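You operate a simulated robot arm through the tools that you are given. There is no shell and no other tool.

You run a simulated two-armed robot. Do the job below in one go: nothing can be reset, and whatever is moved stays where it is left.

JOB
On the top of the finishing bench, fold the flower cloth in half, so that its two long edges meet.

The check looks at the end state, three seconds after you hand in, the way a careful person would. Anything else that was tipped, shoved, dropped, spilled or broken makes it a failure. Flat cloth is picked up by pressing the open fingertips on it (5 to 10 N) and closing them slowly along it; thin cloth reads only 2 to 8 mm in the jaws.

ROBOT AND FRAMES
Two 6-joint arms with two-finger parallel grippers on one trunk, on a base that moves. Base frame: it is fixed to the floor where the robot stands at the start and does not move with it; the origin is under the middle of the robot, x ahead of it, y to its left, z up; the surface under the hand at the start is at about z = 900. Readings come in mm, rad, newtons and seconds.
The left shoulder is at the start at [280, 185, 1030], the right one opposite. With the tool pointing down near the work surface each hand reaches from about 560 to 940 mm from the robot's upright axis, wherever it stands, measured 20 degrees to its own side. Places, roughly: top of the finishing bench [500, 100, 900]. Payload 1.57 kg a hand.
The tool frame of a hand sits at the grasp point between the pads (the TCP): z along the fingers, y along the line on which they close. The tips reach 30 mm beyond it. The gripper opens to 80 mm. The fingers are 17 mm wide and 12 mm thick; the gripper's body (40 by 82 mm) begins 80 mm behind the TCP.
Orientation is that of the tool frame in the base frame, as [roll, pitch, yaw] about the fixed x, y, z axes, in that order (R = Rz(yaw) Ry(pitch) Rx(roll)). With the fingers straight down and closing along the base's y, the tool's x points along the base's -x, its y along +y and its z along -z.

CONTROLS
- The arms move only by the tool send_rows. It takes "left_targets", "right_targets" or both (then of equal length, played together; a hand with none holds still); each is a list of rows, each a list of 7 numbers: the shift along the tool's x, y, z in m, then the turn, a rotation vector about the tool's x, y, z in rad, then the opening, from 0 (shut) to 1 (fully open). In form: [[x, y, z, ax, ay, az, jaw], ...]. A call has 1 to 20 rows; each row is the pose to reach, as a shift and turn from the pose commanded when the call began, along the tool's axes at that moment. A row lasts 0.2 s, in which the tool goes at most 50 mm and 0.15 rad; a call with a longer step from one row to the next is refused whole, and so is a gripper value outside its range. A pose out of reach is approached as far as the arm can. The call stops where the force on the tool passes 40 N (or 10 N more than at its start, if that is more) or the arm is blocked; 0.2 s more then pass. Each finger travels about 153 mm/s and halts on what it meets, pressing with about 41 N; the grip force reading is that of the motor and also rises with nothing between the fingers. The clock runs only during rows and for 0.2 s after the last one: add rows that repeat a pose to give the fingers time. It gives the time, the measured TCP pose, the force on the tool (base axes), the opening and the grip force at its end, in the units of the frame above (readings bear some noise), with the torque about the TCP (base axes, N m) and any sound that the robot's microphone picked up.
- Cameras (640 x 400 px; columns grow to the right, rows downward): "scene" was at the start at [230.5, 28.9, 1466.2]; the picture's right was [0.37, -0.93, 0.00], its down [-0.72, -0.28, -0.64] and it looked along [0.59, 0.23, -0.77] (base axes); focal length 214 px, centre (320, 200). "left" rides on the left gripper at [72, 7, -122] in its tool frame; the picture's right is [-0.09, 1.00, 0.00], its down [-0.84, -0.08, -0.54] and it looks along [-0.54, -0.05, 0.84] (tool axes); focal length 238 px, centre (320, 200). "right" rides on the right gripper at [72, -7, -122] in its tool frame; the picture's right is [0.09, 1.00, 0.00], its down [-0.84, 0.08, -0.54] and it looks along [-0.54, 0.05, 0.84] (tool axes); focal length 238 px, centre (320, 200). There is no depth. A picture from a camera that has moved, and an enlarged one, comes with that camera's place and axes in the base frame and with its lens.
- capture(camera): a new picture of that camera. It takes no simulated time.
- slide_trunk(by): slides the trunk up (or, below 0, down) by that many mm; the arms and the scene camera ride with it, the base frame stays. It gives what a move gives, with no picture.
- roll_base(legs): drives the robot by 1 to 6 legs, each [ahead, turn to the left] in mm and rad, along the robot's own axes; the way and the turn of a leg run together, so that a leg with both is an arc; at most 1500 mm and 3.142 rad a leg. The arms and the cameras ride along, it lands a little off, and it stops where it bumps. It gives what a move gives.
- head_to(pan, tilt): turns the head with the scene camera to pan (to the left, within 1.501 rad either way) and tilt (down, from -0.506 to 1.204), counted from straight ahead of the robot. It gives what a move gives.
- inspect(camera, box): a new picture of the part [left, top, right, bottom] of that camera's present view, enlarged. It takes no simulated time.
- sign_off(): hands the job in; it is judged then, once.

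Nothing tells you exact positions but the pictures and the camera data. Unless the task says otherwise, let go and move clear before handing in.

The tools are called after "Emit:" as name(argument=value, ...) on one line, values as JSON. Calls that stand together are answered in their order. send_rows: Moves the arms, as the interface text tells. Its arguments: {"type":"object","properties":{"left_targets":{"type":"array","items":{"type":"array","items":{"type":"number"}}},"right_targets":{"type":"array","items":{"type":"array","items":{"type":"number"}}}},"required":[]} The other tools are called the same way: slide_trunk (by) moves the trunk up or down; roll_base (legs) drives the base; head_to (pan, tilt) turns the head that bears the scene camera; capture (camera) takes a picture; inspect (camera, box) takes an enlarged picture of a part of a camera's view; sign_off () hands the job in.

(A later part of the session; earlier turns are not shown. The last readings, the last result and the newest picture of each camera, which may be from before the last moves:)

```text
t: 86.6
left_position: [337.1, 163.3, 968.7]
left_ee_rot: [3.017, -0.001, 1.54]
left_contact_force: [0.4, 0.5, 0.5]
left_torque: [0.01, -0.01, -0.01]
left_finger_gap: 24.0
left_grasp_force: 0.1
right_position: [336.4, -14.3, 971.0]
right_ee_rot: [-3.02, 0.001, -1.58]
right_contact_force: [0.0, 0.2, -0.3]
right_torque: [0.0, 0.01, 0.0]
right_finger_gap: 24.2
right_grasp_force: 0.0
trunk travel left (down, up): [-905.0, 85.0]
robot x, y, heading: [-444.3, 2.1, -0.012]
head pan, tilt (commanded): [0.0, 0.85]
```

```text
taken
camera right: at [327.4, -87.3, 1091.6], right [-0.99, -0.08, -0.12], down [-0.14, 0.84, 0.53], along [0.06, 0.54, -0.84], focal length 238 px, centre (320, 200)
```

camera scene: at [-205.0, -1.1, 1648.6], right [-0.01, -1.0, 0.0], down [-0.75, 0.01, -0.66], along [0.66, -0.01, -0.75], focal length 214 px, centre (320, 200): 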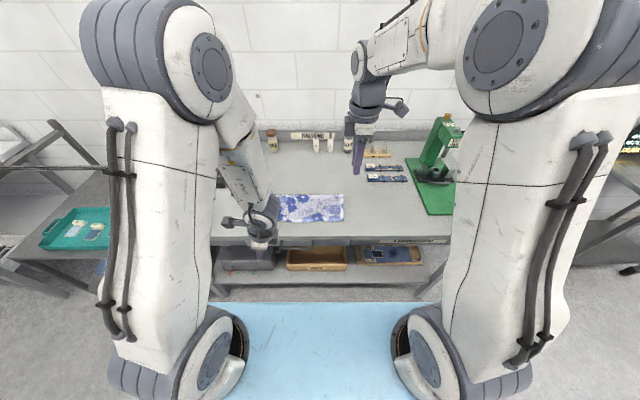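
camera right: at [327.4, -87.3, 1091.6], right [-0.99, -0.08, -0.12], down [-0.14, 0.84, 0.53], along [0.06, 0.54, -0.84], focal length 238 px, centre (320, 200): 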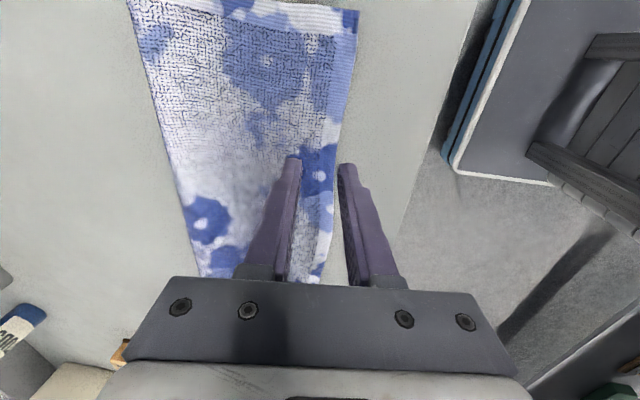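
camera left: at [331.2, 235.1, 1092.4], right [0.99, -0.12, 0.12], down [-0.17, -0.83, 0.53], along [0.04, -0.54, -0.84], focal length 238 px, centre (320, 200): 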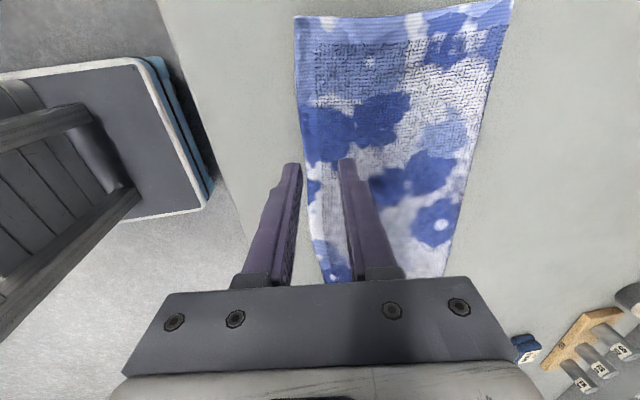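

Each hand has the top edge between its open fingers. I'll lower until light contact.

Emit:
send_rows(left_targets=[[0, 0, 0.012, 0, 0, 0, 0.3], [0, 0, 0.022, 0, 0, 0, 0.3], [0, 0, 0.029, 0, 0, 0, 0.3], [0, 0, 0.031, 0, 0, 0, 0.3], [0, 0, 0.031, 0, 0, 0, 0.3]], right_targets=[[0, 0, 0.012, 0, 0, 0, 0.3], [0, 0, 0.022, 0, 0, 0, 0.3], [0, 0, 0.031, 0, 0, 0, 0.3], [0, 0, 0.033, 0, 0, 0, 0.3], [0, 0, 0.033, 0, 0, 0, 0.3]])

Emit:
inspect(camera="left", box=[240, 100, 400, 200])

Emit:
inspect(camera="right", box=[240, 100, 400, 200])

```text
t: 87.8
left_position: [340.7, 161.7, 939.4]
left_ee_rot: [3.017, -0.002, 1.542]
left_contact_force: [0.3, -0.7, 0.2]
left_torque: [0.0, 0.02, 0.03]
left_finger_gap: 24.1
left_grasp_force: 0.0
right_position: [339.5, -17.2, 938.0]
right_ee_rot: [-3.02, -0.002, -1.579]
right_contact_force: [0.0, 0.1, 0.3]
right_torque: [-0.02, 0.01, -0.02]
right_finger_gap: 23.8
right_grasp_force: 0.3
trunk travel left (down, up): [-905.0, 85.0]
robot x, y, heading: [-439.6, 4.0, -0.011]
head pan, tilt (commanded): [0.0, 0.85]
```

```text
4.00 times, centred on (320, 150) of left
camera zoom: at [334.8, 234.7, 1062.6], right [0.99, -0.12, 0.12], down [-0.17, -0.83, 0.53], along [0.04, -0.54, -0.84], focal length 953 px, centre (320, 400)
```

zoom: 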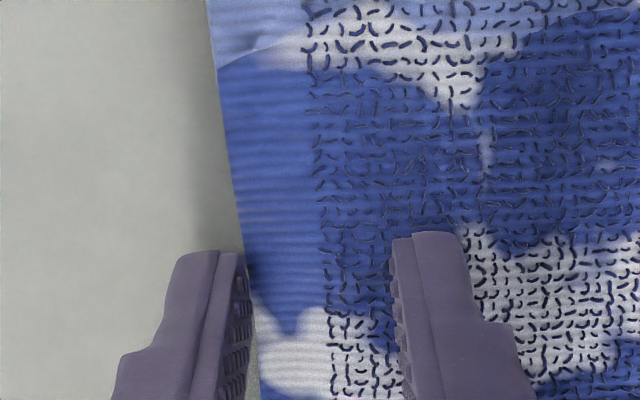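

```text
4.00 times, centred on (320, 150) of right
camera zoom: at [330.7, -89.1, 1058.9], right [-0.99, -0.08, -0.12], down [-0.14, 0.84, 0.53], along [0.06, 0.54, -0.84], focal length 953 px, centre (320, 400)
```

zoom: 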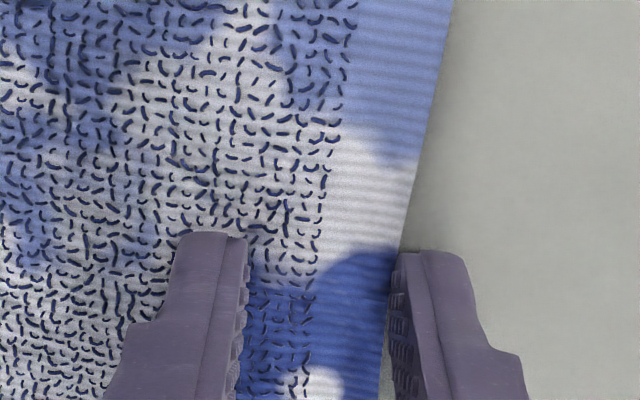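

Emit:
send_rows(left_targets=[[0, -0.0045, 0.0, 0, 0, 0, 0.3], [0, -0.0045, 0.002, 0, 0, 0, 0.3], [0, -0.0045, 0.004, 0, 0, 0, 0.3], [0, -0.0045, 0.004, 0, 0, 0, 0.3]], right_targets=[[0, 0.0045, 0.0, 0, 0, 0, 0.3], [0, 0.0045, 0.002, 0, 0, 0, 0.3], [0, 0.0045, 0.0035, 0, 0, 0, 0.3], [0, 0.0045, 0.0035, 0, 0, 0, 0.3]])

```text
t: 88.8
left_position: [339.0, 163.4, 935.4]
left_ee_rot: [3.019, -0.001, 1.543]
left_contact_force: [0.0, 0.0, 0.7]
left_torque: [0.0, 0.01, 0.01]
left_finger_gap: 24.0
left_grasp_force: 0.2
right_position: [336.4, -16.6, 934.1]
right_ee_rot: [-3.02, 0.0, -1.581]
right_contact_force: [-0.7, -0.4, 7.0]
right_torque: [-0.03, 0.0, -0.01]
right_finger_gap: 24.0
right_grasp_force: 0.0
trunk travel left (down, up): [-905.0, 85.0]
robot x, y, heading: [-439.6, 0.8, -0.015]
head pan, tilt (commanded): [0.0, 0.85]
```

Emit:
send_rows(left_targets=[[0, 0, 0.001, 0, 0, 0, 0.3], [0, 0, 0.0017, 0, 0, 0, 0.3], [0, 0, 0.0017, 0, 0, 0, 0.3]], right_targets=[[0, 0, -0.0005, 0, 0, 0, 0.3], [0, 0, -0.0007, 0, 0, 0, 0.3], [0, 0, -0.0007, 0, 0, 0, 0.3]])

Emit:
inspect(camera="left", box=[240, 100, 400, 200])

Emit:
inspect(camera="right", box=[240, 100, 400, 200])

```text
t: 89.6
left_position: [337.5, 163.4, 934.7]
left_ee_rot: [3.018, -0.001, 1.54]
left_contact_force: [0.1, -0.7, 1.1]
left_torque: [0.0, -0.05, -0.02]
left_finger_gap: 23.8
left_grasp_force: 0.1
right_position: [336.0, -16.0, 934.2]
right_ee_rot: [-3.02, 0.0, -1.58]
right_contact_force: [1.0, -0.8, 3.7]
right_torque: [-0.03, -0.03, 0.0]
right_finger_gap: 24.1
right_grasp_force: 0.4
trunk travel left (down, up): [-905.0, 85.0]
robot x, y, heading: [-445.3, 2.3, -0.011]
head pan, tilt (commanded): [0.0, 0.85]
```

```text
4.00 times, centred on (320, 150) of left
camera zoom: at [331.1, 235.7, 1058.0], right [0.98, -0.12, 0.12], down [-0.17, -0.83, 0.53], along [0.04, -0.54, -0.84], focal length 953 px, centre (320, 400)
```

zoom: 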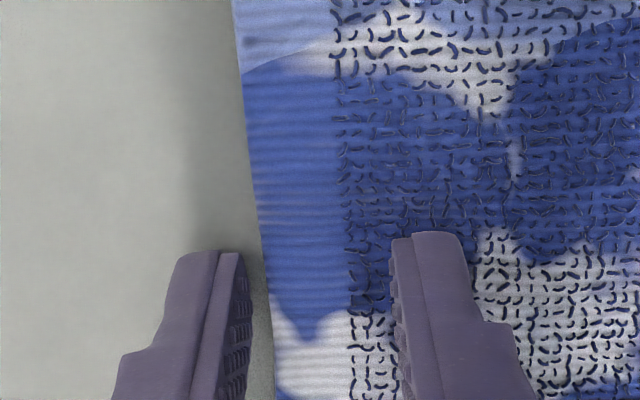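

```text
4.00 times, centred on (320, 150) of right
camera zoom: at [326.4, -88.3, 1056.4], right [-0.99, -0.08, -0.12], down [-0.14, 0.84, 0.53], along [0.06, 0.54, -0.84], focal length 953 px, centre (320, 400)
```

zoom: 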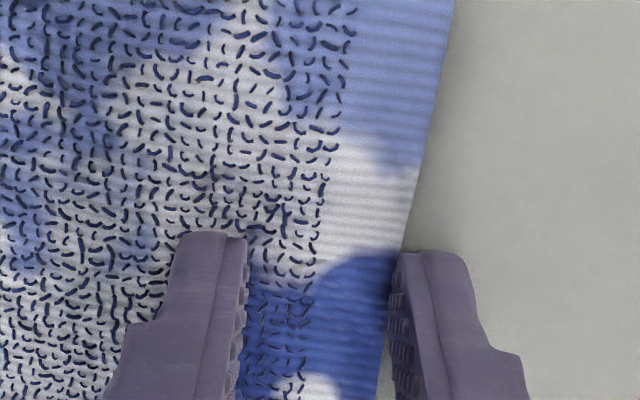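

Fingers are set just outside and inside the edge. I'll close slowly along x and check.

Emit:
send_rows(left_targets=[[0, 0, 0.0005, 0, 0, 0, 0.28], [0, 0, 0.0005, 0, 0, 0, 0.255], [0, 0, 0.0005, 0, 0, 0, 0.23], [0, 0, 0.0005, 0, 0, 0, 0.205], [0, 0, 0.0005, 0, 0, 0, 0.18], [0, 0, 0.0005, 0, 0, 0, 0.155], [0, 0, 0.0005, 0, 0, 0, 0.13], [0, 0, 0.0005, 0, 0, 0, 0.105], [0, 0, 0.0005, 0, 0, 0, 0.08], [0, 0, 0.0005, 0, 0, 0, 0.08]], right_targets=[[0, 0, 0, 0, 0, 0, 0.28], [0, 0, 0, 0, 0, 0, 0.255], [0, 0, 0, 0, 0, 0, 0.23], [0, 0, 0, 0, 0, 0, 0.205], [0, 0, 0, 0, 0, 0, 0.18], [0, 0, 0, 0, 0, 0, 0.155], [0, 0, 0, 0, 0, 0, 0.13], [0, 0, 0, 0, 0, 0, 0.105], [0, 0, 0, 0, 0, 0, 0.08], [0, 0, 0, 0, 0, 0, 0.08]])

Emit:
inspect(camera="left", box=[240, 100, 400, 200])

Emit:
inspect(camera="right", box=[240, 100, 400, 200])

```text
t: 91.8
left_position: [336.8, 164.0, 933.0]
left_ee_rot: [3.018, -0.002, 1.541]
left_contact_force: [-1.8, 0.5, 6.7]
left_torque: [-0.01, -0.18, 0.01]
left_finger_gap: 7.3
left_grasp_force: 1.0
right_position: [336.0, -15.9, 934.9]
right_ee_rot: [-3.018, -0.001, -1.579]
right_contact_force: [-0.2, 0.7, 6.7]
right_torque: [-0.02, -0.01, 0.01]
right_finger_gap: 4.4
right_grasp_force: 0.0
trunk travel left (down, up): [-905.0, 85.0]
robot x, y, heading: [-444.9, -2.2, -0.004]
head pan, tilt (commanded): [0.0, 0.85]
```

```text
4.00 times, centred on (320, 150) of left
camera zoom: at [330.6, 235.7, 1057.2], right [0.99, -0.12, 0.12], down [-0.17, -0.83, 0.53], along [0.04, -0.54, -0.84], focal length 953 px, centre (320, 400)
```

zoom: 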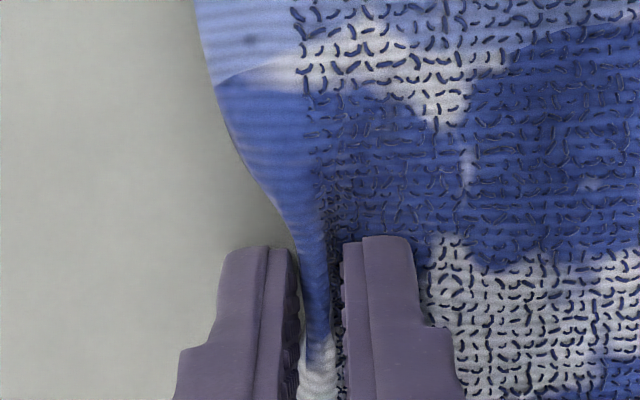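

```text
4.00 times, centred on (320, 150) of right
camera zoom: at [326.2, -88.3, 1056.7], right [-0.99, -0.08, -0.12], down [-0.14, 0.84, 0.53], along [0.06, 0.54, -0.84], focal length 953 px, centre (320, 400)
```

zoom: 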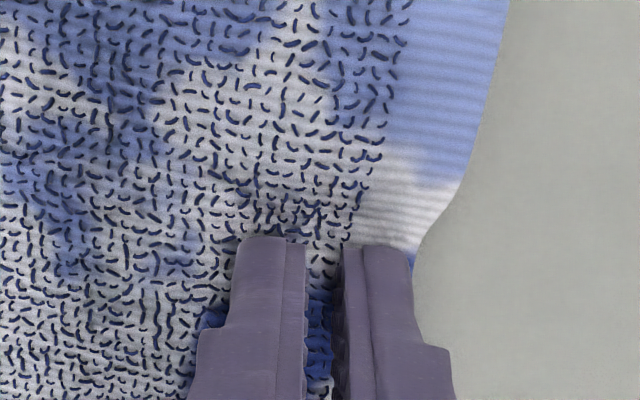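

Emit:
send_rows(left_targets=[[0, 0, 0, 0, 0, 0, 0.06], [0, 0, 0, 0, 0, 0, 0.03], [0, 0, 0, 0, 0, 0, 0.0], [0, 0, 0, 0, 0, 0, 0.0], [0, 0, 0, 0, 0, 0, 0.0]], right_targets=[[0, 0, 0, 0, 0, 0, 0.06], [0, 0, 0, 0, 0, 0, 0.03], [0, 0, 0, 0, 0, 0, 0.0], [0, 0, 0, 0, 0, 0, 0.0], [0, 0, 0, 0, 0, 0, 0.0]])

Emit:
inspect(camera="left", box=[240, 100, 400, 200])

Emit:
inspect(camera="right", box=[240, 100, 400, 200])

```text
t: 93.0
left_position: [336.8, 163.4, 935.1]
left_ee_rot: [3.018, -0.004, 1.541]
left_contact_force: [2.0, -0.4, 7.0]
left_torque: [-0.03, -0.15, 0.0]
left_finger_gap: 3.7
left_grasp_force: 24.9
right_position: [335.4, -16.1, 935.6]
right_ee_rot: [-3.02, -0.001, -1.579]
right_contact_force: [0.4, -0.1, 7.1]
right_torque: [0.01, -0.03, 0.0]
right_finger_gap: 0.1
right_grasp_force: 20.9
trunk travel left (down, up): [-905.0, 85.0]
robot x, y, heading: [-442.4, -2.1, -0.009]
head pan, tilt (commanded): [0.0, 0.85]
```

```text
4.00 times, centred on (320, 150) of left
camera zoom: at [330.9, 235.7, 1057.3], right [0.98, -0.12, 0.12], down [-0.17, -0.83, 0.53], along [0.04, -0.54, -0.84], focal length 953 px, centre (320, 400)
```

zoom: 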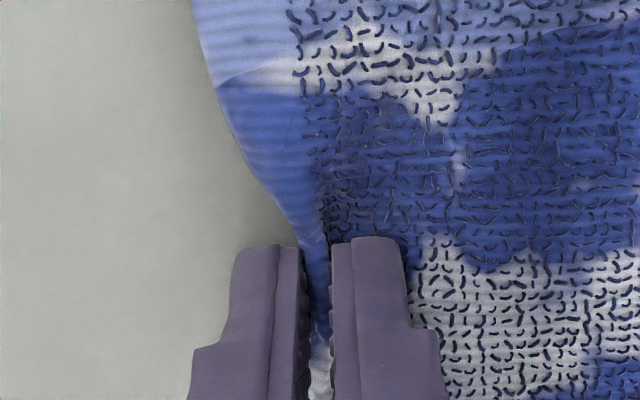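

```text
4.00 times, centred on (320, 150) of right
camera zoom: at [326.3, -88.3, 1056.7], right [-0.99, -0.08, -0.12], down [-0.14, 0.84, 0.53], along [0.06, 0.54, -0.84], focal length 953 px, centre (320, 400)
```

zoom: 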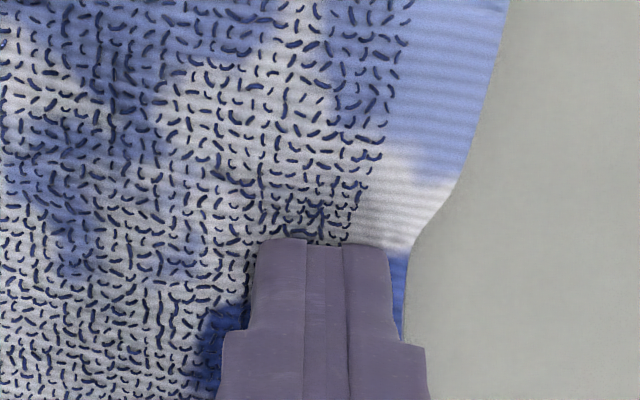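

The left hand has the edge (3.7 mm), but the right finger rode over it and closed on nothing. I'll lift the right, move it a bit toward me with more tilt so its outer finger sits on the bench, and retry.

Emit:
send_rows(left_targets=[[0, 0, -0.001, 0, 0, 0, 0], [0, 0, -0.002, 0, 0, 0, 0], [0, 0, -0.003, 0, 0, 0, 0], [0, 0, -0.004, 0, 0, 0, 0], [0, 0, -0.004, 0, 0, 0, 0], [0, 0, -0.004, 0, 0, 0, 0], [0, 0, -0.004, 0, 0, 0, 0]], right_targets=[[0, 0, -0.006, 0, 0, 0, 0.05], [0, 0, -0.014, 0, 0, 0, 0.15], [0, 0.0047, -0.0146, 0.04, 0, 0, 0.3], [0, 0.0093, -0.0151, 0.08, 0, 0, 0.3], [0, 0.0093, -0.0115, 0.08, 0, 0, 0.3], [0, 0.0093, -0.008, 0.08, 0, 0, 0.3], [0, 0.0093, -0.006, 0.08, 0, 0, 0.3]])

Emit:
inspect(camera="right", box=[240, 100, 400, 200])

```text
t: 94.6
left_position: [338.1, 161.5, 936.8]
left_ee_rot: [3.019, -0.001, 1.54]
left_contact_force: [-0.8, 0.0, 0.3]
left_torque: [0.0, -0.03, 0.03]
left_finger_gap: 3.8
left_grasp_force: 24.7
right_position: [325.3, -15.7, 938.8]
right_ee_rot: [-2.939, 0.0, -1.58]
right_contact_force: [0.1, 0.7, 0.4]
right_torque: [-0.03, -0.01, 0.04]
right_finger_gap: 24.2
right_grasp_force: 0.1
trunk travel left (down, up): [-905.0, 85.0]
robot x, y, heading: [-440.3, 1.1, -0.008]
head pan, tilt (commanded): [0.0, 0.85]
```

```text
4.00 times, centred on (320, 150) of right
camera zoom: at [306.5, -88.7, 1060.4], right [-0.98, -0.08, -0.2], down [-0.18, 0.84, 0.52], along [0.12, 0.54, -0.83], focal length 953 px, centre (320, 400)
```

zoom: 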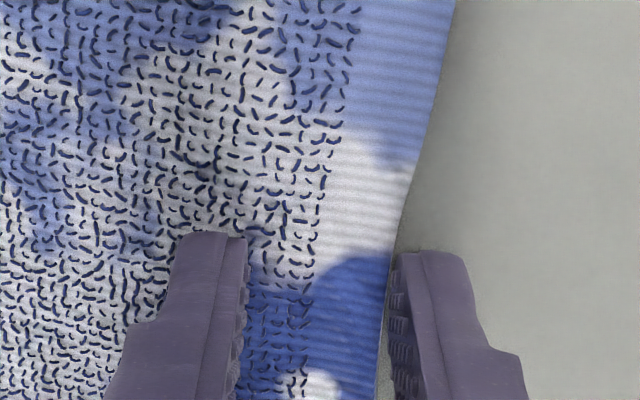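

Emit:
send_rows(right_targets=[[0, 0.0035, 0.0, 0, 0, 0, 0.3], [0, 0.0035, 0.002, 0, 0, 0, 0.3], [0, 0.0035, 0.0035, 0, 0, 0, 0.3], [0, 0.0035, 0.0045, 0, 0, 0, 0.3], [0, 0.0035, 0.0045, 0, 0, 0, 0.3]])

Emit:
inspect(camera="right", box=[240, 100, 400, 200])

```text
t: 95.8
left_position: [336.1, 161.2, 936.4]
left_ee_rot: [3.017, -0.002, 1.542]
left_contact_force: [-0.1, 0.2, 0.8]
left_torque: [0.03, -0.02, 0.01]
left_finger_gap: 3.5
left_grasp_force: 24.4
right_position: [323.2, -15.2, 934.5]
right_ee_rot: [-2.941, 0.0, -1.579]
right_contact_force: [-1.0, -0.8, 3.4]
right_torque: [-0.02, 0.05, 0.03]
right_finger_gap: 24.0
right_grasp_force: 0.2
trunk travel left (down, up): [-905.0, 85.0]
robot x, y, heading: [-441.3, 2.1, -0.007]
head pan, tilt (commanded): [0.0, 0.85]
```

```text
4.00 times, centred on (320, 150) of right
camera zoom: at [303.5, -87.7, 1055.0], right [-0.98, -0.08, -0.2], down [-0.18, 0.84, 0.52], along [0.12, 0.54, -0.83], focal length 953 px, centre (320, 400)
```

zoom: 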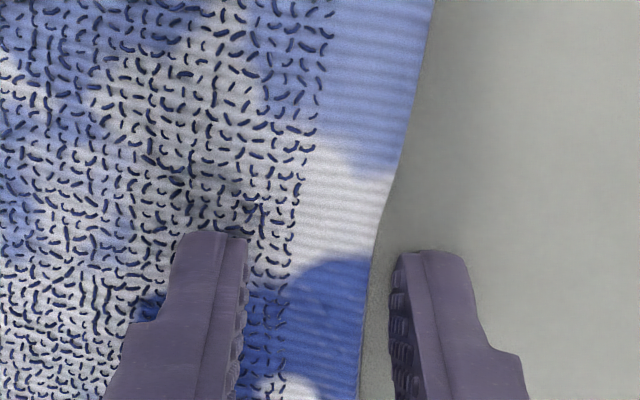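

Emit:
send_rows(right_targets=[[0, 0, 0, -0.05, 0, 0, 0.3], [0, 0, 0.0005, -0.05, 0, 0, 0.28], [0, 0, 0.0005, -0.05, 0, 0, 0.255], [0, 0, 0.0005, -0.05, 0, 0, 0.23], [0, 0, 0.0005, -0.05, 0, 0, 0.205], [0, 0, 0.0005, -0.05, 0, 0, 0.18], [0, 0, 0.0005, -0.05, 0, 0, 0.155], [0, 0, 0.0005, -0.05, 0, 0, 0.13], [0, 0, 0.0005, -0.05, 0, 0, 0.105], [0, 0, 0.0005, -0.05, 0, 0, 0.08], [0, 0, 0.0005, -0.05, 0, 0, 0.08]])

Emit:
inspect(camera="right", box=[240, 100, 400, 200])

```text
t: 98.2
left_position: [337.1, 161.8, 936.8]
left_ee_rot: [3.018, -0.003, 1.542]
left_contact_force: [-0.4, -0.3, 1.1]
left_torque: [0.01, 0.03, -0.01]
left_finger_gap: 3.6
left_grasp_force: 24.3
right_position: [322.2, -16.8, 933.7]
right_ee_rot: [-2.991, -0.001, -1.579]
right_contact_force: [-1.1, 0.1, 3.9]
right_torque: [0.01, -0.06, 0.0]
right_finger_gap: 6.7
right_grasp_force: 0.2
trunk travel left (down, up): [-905.0, 85.0]
robot x, y, heading: [-441.3, 1.7, -0.01]
head pan, tilt (commanded): [0.0, 0.85]
```

```text
4.00 times, centred on (320, 150) of right
camera zoom: at [309.8, -88.9, 1054.9], right [-0.99, -0.08, -0.15], down [-0.15, 0.84, 0.52], along [0.08, 0.54, -0.84], focal length 953 px, centre (320, 400)
```

zoom: 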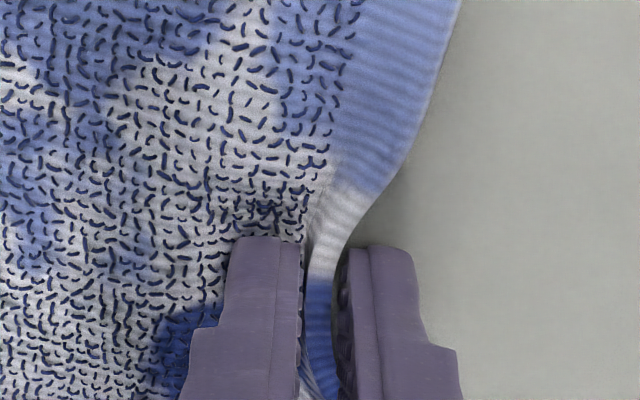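

The edge is now turned up between the right fingers too. Closing fully.

Emit:
send_rows(right_targets=[[0, 0, 0, 0, 0, 0, 0.05], [0, 0, 0, 0, 0, 0, 0.025], [0, 0, 0, 0, 0, 0, 0.0], [0, 0, 0, 0, 0, 0, 0.0], [0, 0, 0, 0, 0, 0, 0.0]])

Emit:
inspect(camera="right", box=[240, 100, 400, 200])

```text
t: 99.4
left_position: [336.0, 162.0, 936.1]
left_ee_rot: [3.018, -0.003, 1.54]
left_contact_force: [-0.7, -1.2, 1.0]
left_torque: [0.04, -0.04, 0.01]
left_finger_gap: 3.8
left_grasp_force: 24.8
right_position: [322.6, -15.2, 933.6]
right_ee_rot: [-2.989, -0.001, -1.579]
right_contact_force: [1.6, 0.0, 3.7]
right_torque: [-0.01, -0.09, -0.01]
right_finger_gap: 2.3
right_grasp_force: 23.9
trunk travel left (down, up): [-905.0, 85.0]
robot x, y, heading: [-443.3, 0.3, -0.01]
head pan, tilt (commanded): [0.0, 0.85]
```

```text
4.00 times, centred on (320, 150) of right
camera zoom: at [309.9, -88.9, 1055.0], right [-0.98, -0.08, -0.15], down [-0.15, 0.84, 0.52], along [0.08, 0.54, -0.84], focal length 953 px, centre (320, 400)
```

zoom: 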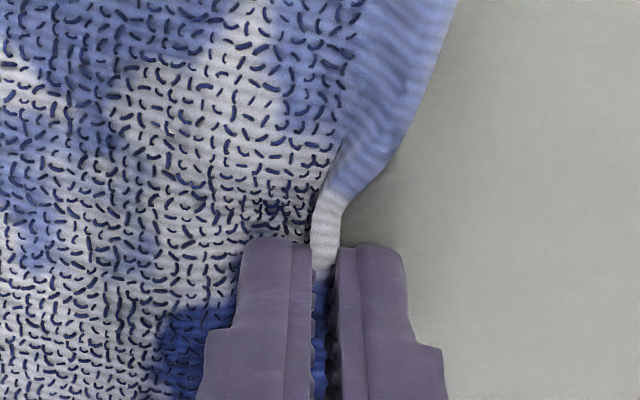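

Both hands now hold just the top edge (3.8 and 2.3 mm). I'll lift and carry it forward over the cloth in a smooth arc, in small checked steps.

Emit:
send_rows(left_targets=[[0, 0.0035, -0.0095, 0, 0, 0, 0], [0, 0.0074, -0.0193, 0, 0, 0, 0], [0, 0.0185, -0.0305, 0, 0, 0, 0], [0, 0.0302, -0.0417, 0, 0, 0, 0], [0, 0.046, -0.05, 0, 0, 0, 0], [0, 0.0624, -0.0579, 0, 0, 0, 0], [0, 0.0624, -0.0579, 0, 0, 0, 0]], right_targets=[[0, -0.0044, -0.0095, 0, 0, 0, 0], [0, -0.0089, -0.0189, 0, 0, 0, 0], [0, -0.0216, -0.0296, 0, 0, 0, 0], [0, -0.0344, -0.0403, 0, 0, 0, 0], [0, -0.052, -0.048, 0, 0, 0, 0], [0, -0.07, -0.0552, 0, 0, 0, 0], [0, -0.07, -0.0552, 0, 0, 0, 0]])

Emit:
capture(camera="left")

Emit:
capture(camera="right")

Emit:
inspect(camera="scene", box=[240, 140, 384, 230])

```text
t: 101.0
left_position: [391.7, 163.2, 1001.4]
left_ee_rot: [3.017, -0.003, 1.543]
left_contact_force: [-0.5, -1.3, -0.9]
left_torque: [-0.02, 0.02, -0.01]
left_finger_gap: 3.8
left_grasp_force: 25.5
right_position: [383.0, -16.6, 996.9]
right_ee_rot: [-2.993, -0.001, -1.579]
right_contact_force: [0.0, 0.5, 0.5]
right_torque: [0.03, 0.02, -0.01]
right_finger_gap: 2.5
right_grasp_force: 23.7
trunk travel left (down, up): [-905.0, 85.0]
robot x, y, heading: [-442.6, -1.1, -0.01]
head pan, tilt (commanded): [0.0, 0.85]
```

```text
taken
camera left: at [385.5, 234.3, 1124.7], right [0.99, -0.12, 0.12], down [-0.17, -0.83, 0.53], along [0.04, -0.54, -0.84], focal length 238 px, centre (320, 200)
```

left: 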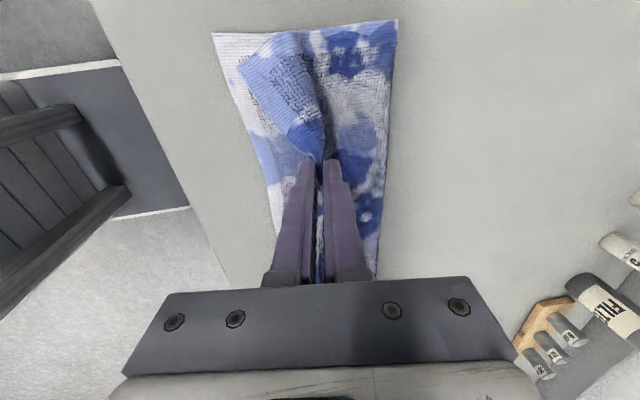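

```text
taken
camera right: at [370.4, -89.5, 1119.1], right [-0.99, -0.08, -0.15], down [-0.15, 0.84, 0.52], along [0.08, 0.54, -0.84], focal length 238 px, centre (320, 200)
```

right: 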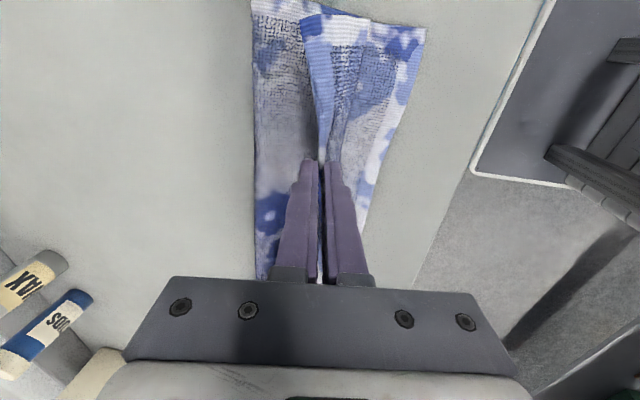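

```text
4.44 times, centred on (312, 185) of scene
camera zoom: at [-205.0, -1.1, 1648.6], right [-0.01, -1.0, 0.0], down [-0.75, 0.01, -0.66], along [0.66, -0.01, -0.75], focal length 953 px, centre (356, 267)
```

zoom: 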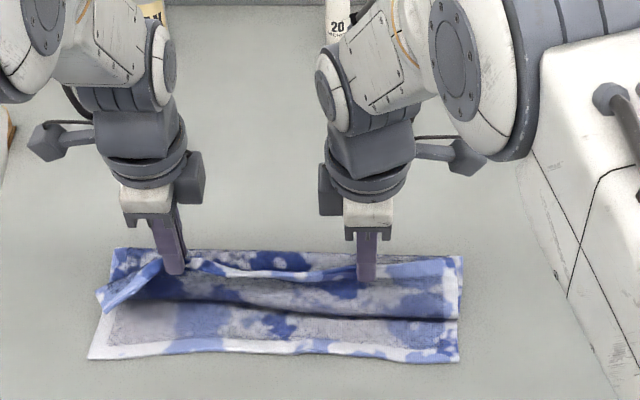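

Lifting shows the lower near edge at about x 337 (left), 342 (middle) and 329 (right). I'll carry the edge a bit further forward so the fold rolls out to its proper line.

Emit:
send_rows(left_targets=[[0, 0.018, -0.0034, 0, 0, 0, 0], [0, 0.0361, -0.0067, 0, 0, 0, 0], [0, 0.0361, -0.0067, 0, 0, 0, 0], [0, 0.0361, -0.0067, 0, 0, 0, 0]], right_targets=[[0, -0.0195, -0.0052, 0, 0, 0, 0], [0, -0.039, -0.0103, 0, 0, 0, 0], [0, -0.039, -0.0103, 0, 0, 0, 0], [0, -0.039, -0.0103, 0, 0, 0, 0]])

Emit:
inspect(camera="scene", box=[240, 140, 384, 230])

Emit:
inspect(camera="left", box=[180, 10, 420, 160])

Emit:
inspect(camera="right", box=[220, 0, 460, 150])

```text
t: 102.0
left_position: [426.9, 163.3, 1012.4]
left_ee_rot: [3.018, -0.003, 1.544]
left_contact_force: [-0.1, 0.3, -0.5]
left_torque: [-0.02, -0.01, 0.01]
left_finger_gap: 3.9
left_grasp_force: 24.4
right_position: [420.8, -17.7, 1014.7]
right_ee_rot: [-2.989, 0.0, -1.579]
right_contact_force: [0.2, -0.6, -0.1]
right_torque: [0.02, 0.04, -0.02]
right_finger_gap: 2.5
right_grasp_force: 23.3
trunk travel left (down, up): [-905.0, 85.0]
robot x, y, heading: [-442.0, -1.9, -0.003]
head pan, tilt (commanded): [0.0, 0.85]
```

```text
4.44 times, centred on (312, 185) of scene
camera zoom: at [-205.2, -1.1, 1648.7], right [-0.01, -1.0, 0.0], down [-0.75, 0.01, -0.66], along [0.66, -0.01, -0.75], focal length 953 px, centre (356, 267)
```

zoom: 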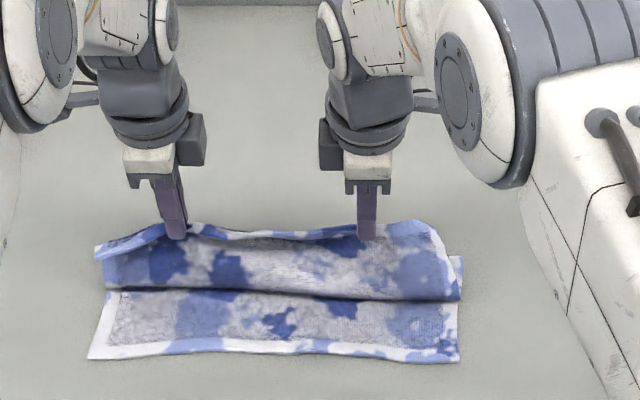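

```text
2.67 times, centred on (300, 85) of left
camera zoom: at [420.3, 235.1, 1136.1], right [0.99, -0.12, 0.12], down [-0.17, -0.83, 0.53], along [0.04, -0.54, -0.84], focal length 636 px, centre (373, 507)
```

zoom: 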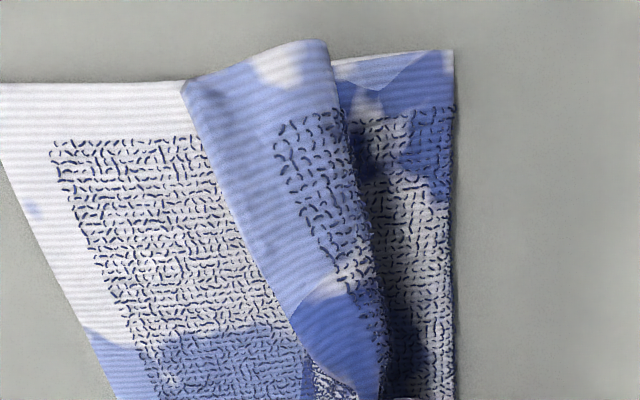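

```text
2.67 times, centred on (340, 75) of right
camera zoom: at [407.8, -90.0, 1135.8], right [-0.99, -0.08, -0.15], down [-0.15, 0.84, 0.52], along [0.08, 0.54, -0.84], focal length 636 px, centre (267, 533)
```

zoom: 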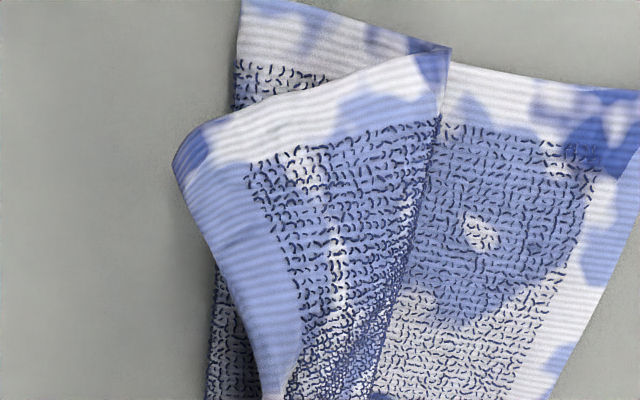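

Emit:
send_rows(left_targets=[[0, -0.0105, 0.0054, 0, 0, 0, 0], [0, -0.0209, 0.0108, 0, 0, 0, 0], [0, -0.0314, 0.0162, 0, 0, 0, 0], [0, -0.0419, 0.0215, 0, 0, 0, 0], [0, -0.0523, 0.0269, 0, 0, 0, 0], [0, -0.0628, 0.0323, 0, 0, 0, 0], [0, -0.0628, 0.0323, 0, 0, 0, 0]], right_targets=[[0, 0.0103, 0.0055, 0, 0, 0, 0], [0, 0.0206, 0.011, 0, 0, 0, 0], [0, 0.031, 0.0165, 0, 0, 0, 0], [0, 0.0413, 0.0221, 0, 0, 0, 0], [0, 0.0516, 0.0276, 0, 0, 0, 0], [0, 0.0619, 0.0331, 0, 0, 0, 0], [0, 0.0619, 0.0331, 0, 0, 0, 0]])

Emit:
inspect(camera="scene", box=[240, 140, 384, 230])

Emit:
capture(camera="left")

Emit:
capture(camera="right")

```text
t: 103.6
left_position: [368.7, 164.0, 973.7]
left_ee_rot: [3.017, -0.003, 1.542]
left_contact_force: [0.6, -0.3, 0.6]
left_torque: [-0.04, 0.0, -0.04]
left_finger_gap: 3.8
left_grasp_force: 24.3
right_position: [365.4, -14.7, 971.7]
right_ee_rot: [-2.989, -0.002, -1.579]
right_contact_force: [-0.1, -0.1, 0.5]
right_torque: [0.0, 0.01, 0.03]
right_finger_gap: 2.7
right_grasp_force: 23.8
trunk travel left (down, up): [-905.0, 85.0]
robot x, y, heading: [-442.4, 2.8, -0.006]
head pan, tilt (commanded): [0.0, 0.85]
```

```text
4.44 times, centred on (312, 185) of scene
camera zoom: at [-205.2, -1.0, 1648.7], right [-0.01, -1.0, 0.0], down [-0.75, 0.01, -0.66], along [0.66, -0.01, -0.75], focal length 953 px, centre (356, 267)
```

zoom: 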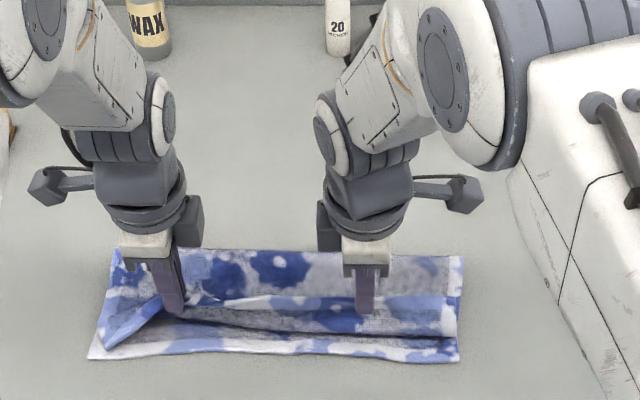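

```text
taken
camera left: at [361.8, 236.1, 1097.1], right [0.99, -0.12, 0.12], down [-0.17, -0.83, 0.53], along [0.04, -0.54, -0.84], focal length 238 px, centre (320, 200)
```

left: 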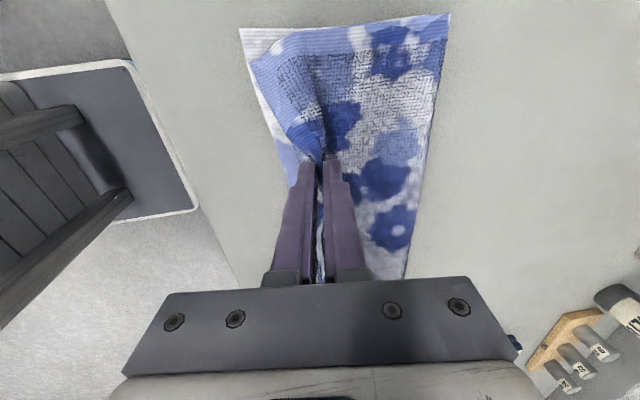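

```text
taken
camera right: at [352.5, -88.0, 1093.7], right [-0.98, -0.08, -0.15], down [-0.15, 0.84, 0.52], along [0.08, 0.54, -0.84], focal length 238 px, centre (320, 200)
```

right: 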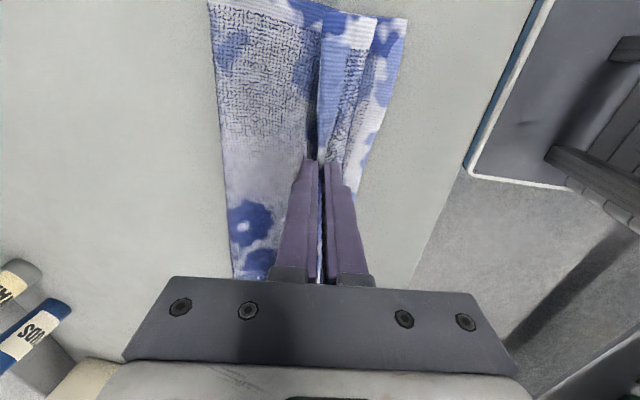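

Emit:
send_rows(left_targets=[[0, -0.0058, 0.0005, 0, 0, 0, 0], [0, -0.0116, 0.001, 0, 0, 0, 0], [0, -0.0174, 0.0019, 0, 0, 0, 0], [0, -0.0174, 0.0019, 0, 0, 0, 0]], right_targets=[[0, 0.0067, -0.0005, 0, 0, 0, 0], [0, 0.0134, -0.001, 0, 0, 0, 0], [0, 0.02, -0.001, 0, 0, 0, 0], [0, 0.02, -0.001, 0, 0, 0, 0]])

Emit:
inspect(camera="scene", box=[240, 140, 384, 230])

Emit:
inspect(camera="left", box=[220, 0, 460, 150])

Emit:
inspect(camera="right", box=[200, 0, 440, 150])

```text
t: 104.6
left_position: [351.8, 163.1, 969.7]
left_ee_rot: [3.018, -0.001, 1.541]
left_contact_force: [-0.6, 0.4, -0.3]
left_torque: [0.0, 0.03, 0.01]
left_finger_gap: 3.6
left_grasp_force: 24.6
right_position: [344.2, -14.4, 969.4]
right_ee_rot: [-2.989, 0.001, -1.578]
right_contact_force: [1.4, 0.6, 0.0]
right_torque: [-0.03, -0.02, 0.01]
right_finger_gap: 2.5
right_grasp_force: 23.7
trunk travel left (down, up): [-905.0, 85.0]
robot x, y, heading: [-442.1, 2.0, -0.007]
head pan, tilt (commanded): [0.0, 0.85]
```

```text
4.44 times, centred on (312, 185) of scene
camera zoom: at [-205.2, -1.0, 1648.7], right [-0.01, -1.0, 0.0], down [-0.75, 0.01, -0.66], along [0.66, -0.01, -0.75], focal length 953 px, centre (356, 267)
```

zoom: 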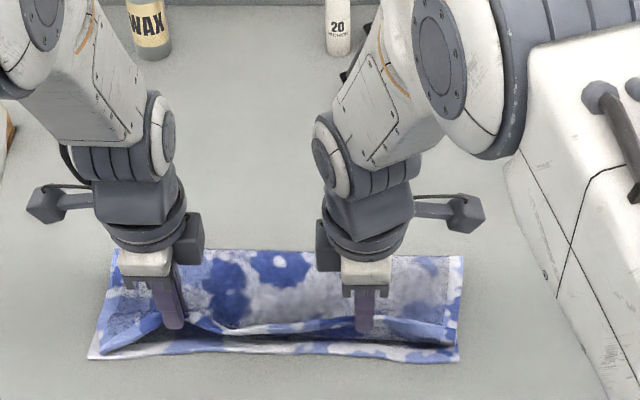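

```text
2.67 times, centred on (340, 75) of left
camera zoom: at [345.4, 234.8, 1093.0], right [0.98, -0.12, 0.12], down [-0.17, -0.83, 0.53], along [0.04, -0.54, -0.84], focal length 636 px, centre (267, 533)
```

zoom: 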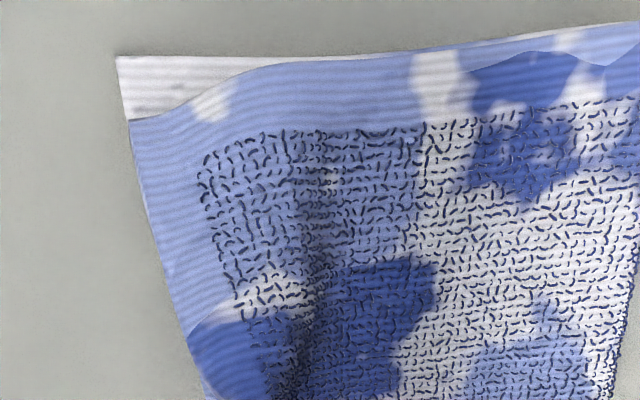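

```text
2.67 times, centred on (320, 75) of right
camera zoom: at [332.5, -87.4, 1091.3], right [-0.99, -0.08, -0.15], down [-0.15, 0.84, 0.52], along [0.08, 0.54, -0.84], focal length 636 px, centre (320, 533)
```

zoom: 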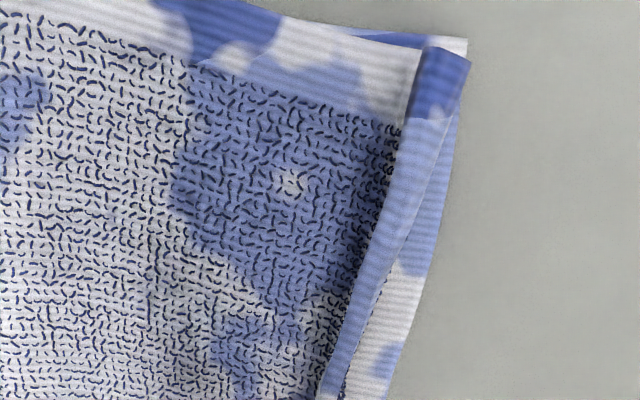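

The corners are unrolling nicely with the edge pulled back. I'll lower both hands to just above the lower edge, stretching slightly outward.

Emit:
send_rows(left_targets=[[0.001, -0.0016, 0.0053, 0, 0, 0, 0], [0.002, -0.0033, 0.0106, 0, 0, 0, 0], [0.003, -0.005, 0.016, 0, 0, 0, 0], [0.004, -0.0066, 0.0213, 0, 0, 0, 0], [0.004, -0.0066, 0.0213, 0, 0, 0, 0]], right_targets=[[0.0005, 0.0016, 0.0053, 0, 0, 0, 0], [0.001, 0.0031, 0.0106, 0, 0, 0, 0], [0.0015, 0.0047, 0.016, 0, 0, 0, 0], [0.002, 0.0062, 0.0213, 0, 0, 0, 0], [0.002, 0.0062, 0.0213, 0, 0, 0, 0]])

Emit:
inspect(camera="scene", box=[240, 140, 384, 230])

Emit:
inspect(camera="left", box=[220, 20, 460, 170])

Emit:
inspect(camera="right", box=[200, 20, 440, 170])

```text
t: 105.8
left_position: [347.5, 166.1, 946.3]
left_ee_rot: [3.019, -0.002, 1.542]
left_contact_force: [-1.0, -0.8, 0.8]
left_torque: [-0.04, -0.01, 0.01]
left_finger_gap: 3.8
left_grasp_force: 24.6
right_position: [342.5, -16.9, 948.4]
right_ee_rot: [-2.988, 0.0, -1.58]
right_contact_force: [-0.2, 0.2, 0.2]
right_torque: [-0.01, 0.03, -0.03]
right_finger_gap: 2.8
right_grasp_force: 23.2
trunk travel left (down, up): [-905.0, 85.0]
robot x, y, heading: [-443.0, -4.3, -0.012]
head pan, tilt (commanded): [0.0, 0.85]
```

```text
4.44 times, centred on (312, 185) of scene
camera zoom: at [-205.1, -1.0, 1648.7], right [-0.01, -1.0, 0.0], down [-0.75, 0.01, -0.66], along [0.66, -0.01, -0.75], focal length 953 px, centre (356, 267)
```

zoom: 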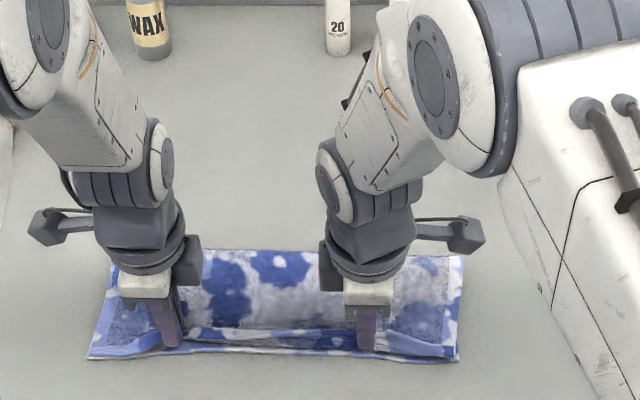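

```text
2.67 times, centred on (340, 95) of left
camera zoom: at [341.5, 238.6, 1070.3], right [0.99, -0.12, 0.12], down [-0.17, -0.83, 0.53], along [0.04, -0.54, -0.84], focal length 636 px, centre (267, 480)
```

zoom: 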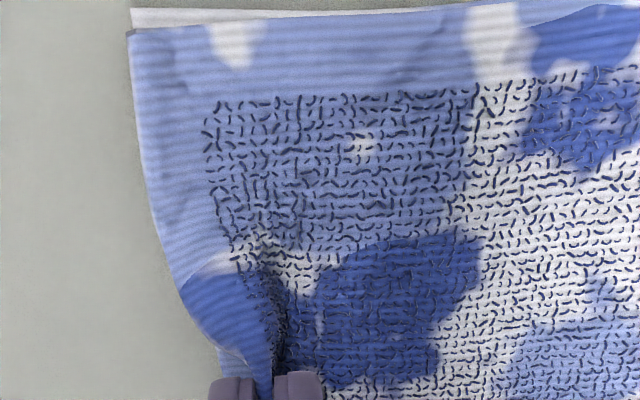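

```text
2.67 times, centred on (320, 95) of right
camera zoom: at [328.8, -89.2, 1069.8], right [-0.99, -0.08, -0.15], down [-0.15, 0.84, 0.52], along [0.08, 0.54, -0.84], focal length 636 px, centre (320, 480)
```

zoom: 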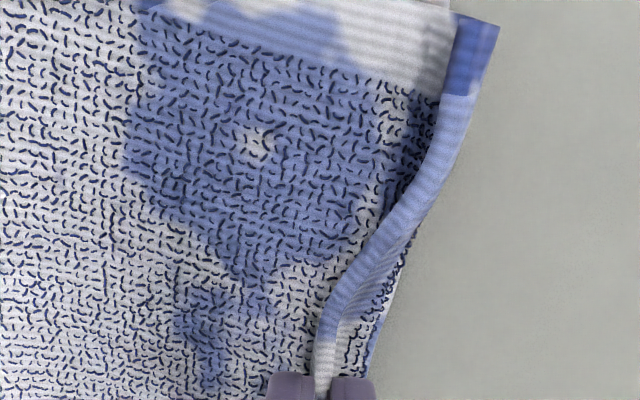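

Everything lines up well now. I'll open slightly, then withdraw up and toward me so the fingers tip the hem over the near edge.

Emit:
send_rows(left_targets=[[0, 0, 0, 0, 0, 0, 0.08], [0, 0, 0, 0, 0, 0, 0.16], [0, 0, 0, 0, 0, 0, 0.18], [0, -0.0036, -0.0035, 0, 0, 0, 0.18], [0, -0.0105, -0.0134, 0, 0, 0, 0.18], [0, -0.0205, -0.0307, 0, 0, 0, 0.18], [0, -0.0291, -0.0589, 0, 0, 0, 0.2], [0, -0.0237, -0.1036, 0, 0, 0, 0.2]], right_targets=[[0, 0, 0, 0, 0, 0, 0.08], [0, 0, 0, 0, 0, 0, 0.16], [0, 0, 0, 0, 0, 0, 0.18], [0, 0.0035, -0.0036, 0, 0, 0, 0.18], [0, 0.0101, -0.0137, 0, 0, 0, 0.18], [0, 0.0196, -0.0313, 0, 0, 0, 0.18], [0, 0.0274, -0.0598, 0, 0, 0, 0.2], [0, 0.0207, -0.1043, 0, 0, 0, 0.2]])

Emit:
inspect(camera="scene", box=[240, 160, 384, 250])

Emit:
capture(camera="left")

Emit:
capture(camera="right")

```text
t: 107.6
left_position: [310.7, 171.6, 1048.0]
left_ee_rot: [3.017, -0.003, 1.541]
left_contact_force: [0.3, 0.1, -0.1]
left_torque: [0.01, -0.02, 0.03]
left_finger_gap: 15.9
left_grasp_force: 0.1
right_position: [307.6, -16.4, 1047.2]
right_ee_rot: [-2.99, 0.0, -1.578]
right_contact_force: [0.5, 0.4, 0.3]
right_torque: [0.0, -0.02, 0.01]
right_finger_gap: 15.9
right_grasp_force: 0.0
trunk travel left (down, up): [-905.0, 85.0]
robot x, y, heading: [-440.0, 0.2, -0.005]
head pan, tilt (commanded): [0.0, 0.85]
```

```text
4.44 times, centred on (312, 205) of scene
camera zoom: at [-205.1, -1.0, 1648.6], right [-0.01, -1.0, 0.0], down [-0.75, 0.01, -0.66], along [0.66, -0.01, -0.75], focal length 953 px, centre (356, 178)
```

zoom: 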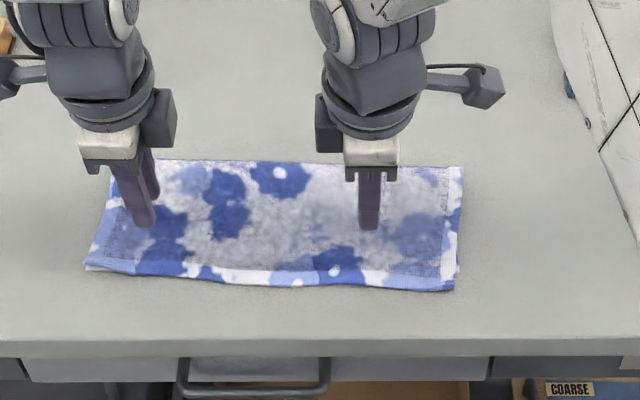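

```text
taken
camera left: at [305.0, 242.8, 1170.9], right [0.99, -0.12, 0.12], down [-0.17, -0.83, 0.53], along [0.04, -0.54, -0.84], focal length 238 px, centre (320, 200)
```

left: 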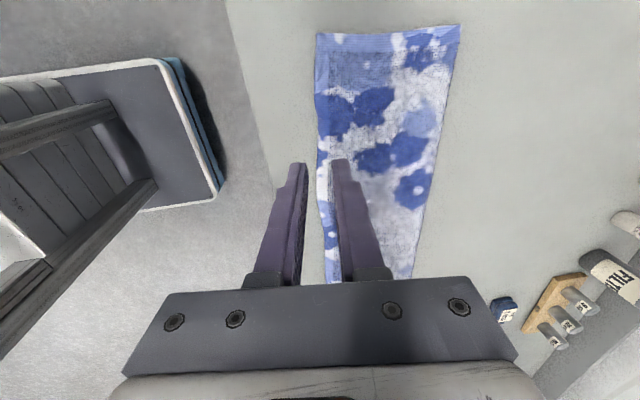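

```text
taken
camera right: at [294.9, -89.9, 1168.6], right [-0.99, -0.08, -0.15], down [-0.15, 0.84, 0.52], along [0.08, 0.54, -0.84], focal length 238 px, centre (320, 200)
```

right: 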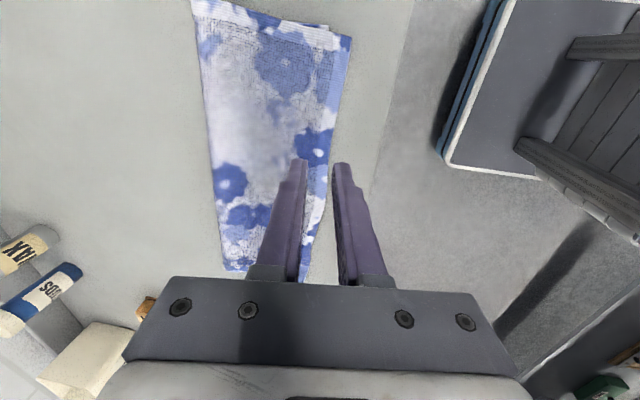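

Folded flat again, but this time the withdrawal dragged the middle and right of the top edge about 20–25 mm past the lower one; the left corner is exact. I'll re-grip at the middle (left hand) and near the right corner (right hand) to shift just those. First I'll move above those points.

Emit:
send_rows(left_targets=[[-0.0193, 0, 0.004, 0, 0, -0.006, 0.3], [-0.0386, 0, 0.012, 0, 0, -0.012, 0.3], [-0.0579, 0, 0.03, 0, 0, -0.018, 0.3], [-0.0773, -0.0002, 0.052, 0, 0, -0.024, 0.3], [-0.0966, -0.0004, 0.0785, 0, 0, -0.03, 0.3], [-0.0966, -0.0004, 0.0785, 0, 0, -0.03, 0.3]], right_targets=[[0.0143, 0.001, 0.004, 0, 0, 0, 0.3], [0.0286, 0.002, 0.012, 0, 0, 0, 0.3], [0.043, 0.0031, 0.03, 0, 0, 0, 0.3], [0.0573, 0.0041, 0.052, 0, 0, 0, 0.3], [0.0716, 0.0051, 0.0771, 0, 0, 0, 0.3], [0.0716, 0.0051, 0.0771, 0, 0, 0, 0.3]])

Emit:
capture(camera="left")

Emit:
capture(camera="right")

```text
t: 109.0
left_position: [318.6, 72.7, 967.7]
left_ee_rot: [3.017, 0.0, 1.572]
left_contact_force: [-0.1, 0.1, -0.7]
left_torque: [0.0, 0.03, -0.01]
left_finger_gap: 24.0
left_grasp_force: 0.1
right_position: [312.1, -89.4, 970.0]
right_ee_rot: [-2.991, 0.0, -1.58]
right_contact_force: [0.8, 0.5, -0.5]
right_torque: [0.0, 0.02, 0.01]
right_finger_gap: 23.9
right_grasp_force: 0.0
trunk travel left (down, up): [-905.0, 85.0]
robot x, y, heading: [-442.6, -0.8, -0.009]
head pan, tilt (commanded): [0.0, 0.85]
```

```text
taken
camera left: at [309.3, 144.6, 1091.4], right [0.99, -0.09, 0.12], down [-0.14, -0.84, 0.53], along [0.05, -0.54, -0.84], focal length 238 px, centre (320, 200)
```

left: 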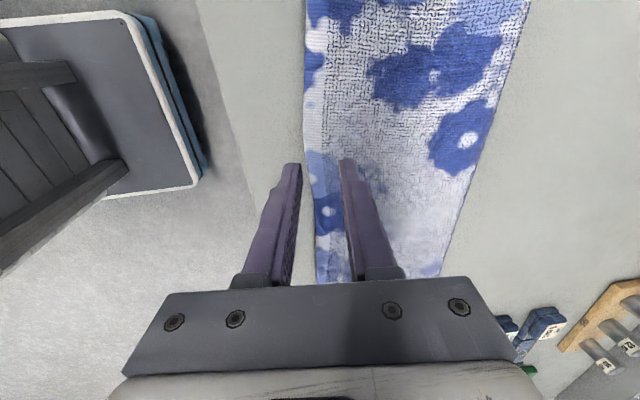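

```text
taken
camera right: at [299.2, -161.0, 1092.7], right [-0.99, -0.08, -0.15], down [-0.15, 0.84, 0.52], along [0.08, 0.54, -0.84], focal length 238 px, centre (320, 200)
```

right: 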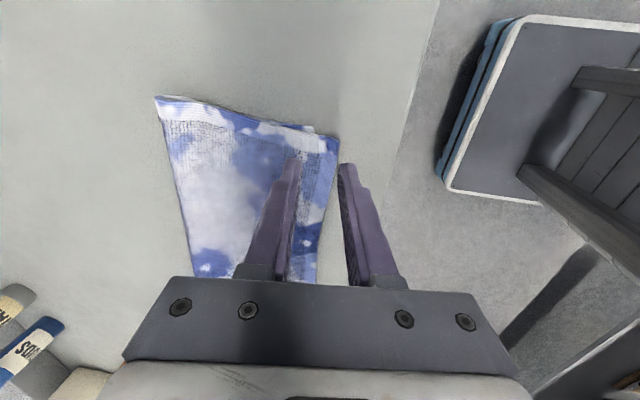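

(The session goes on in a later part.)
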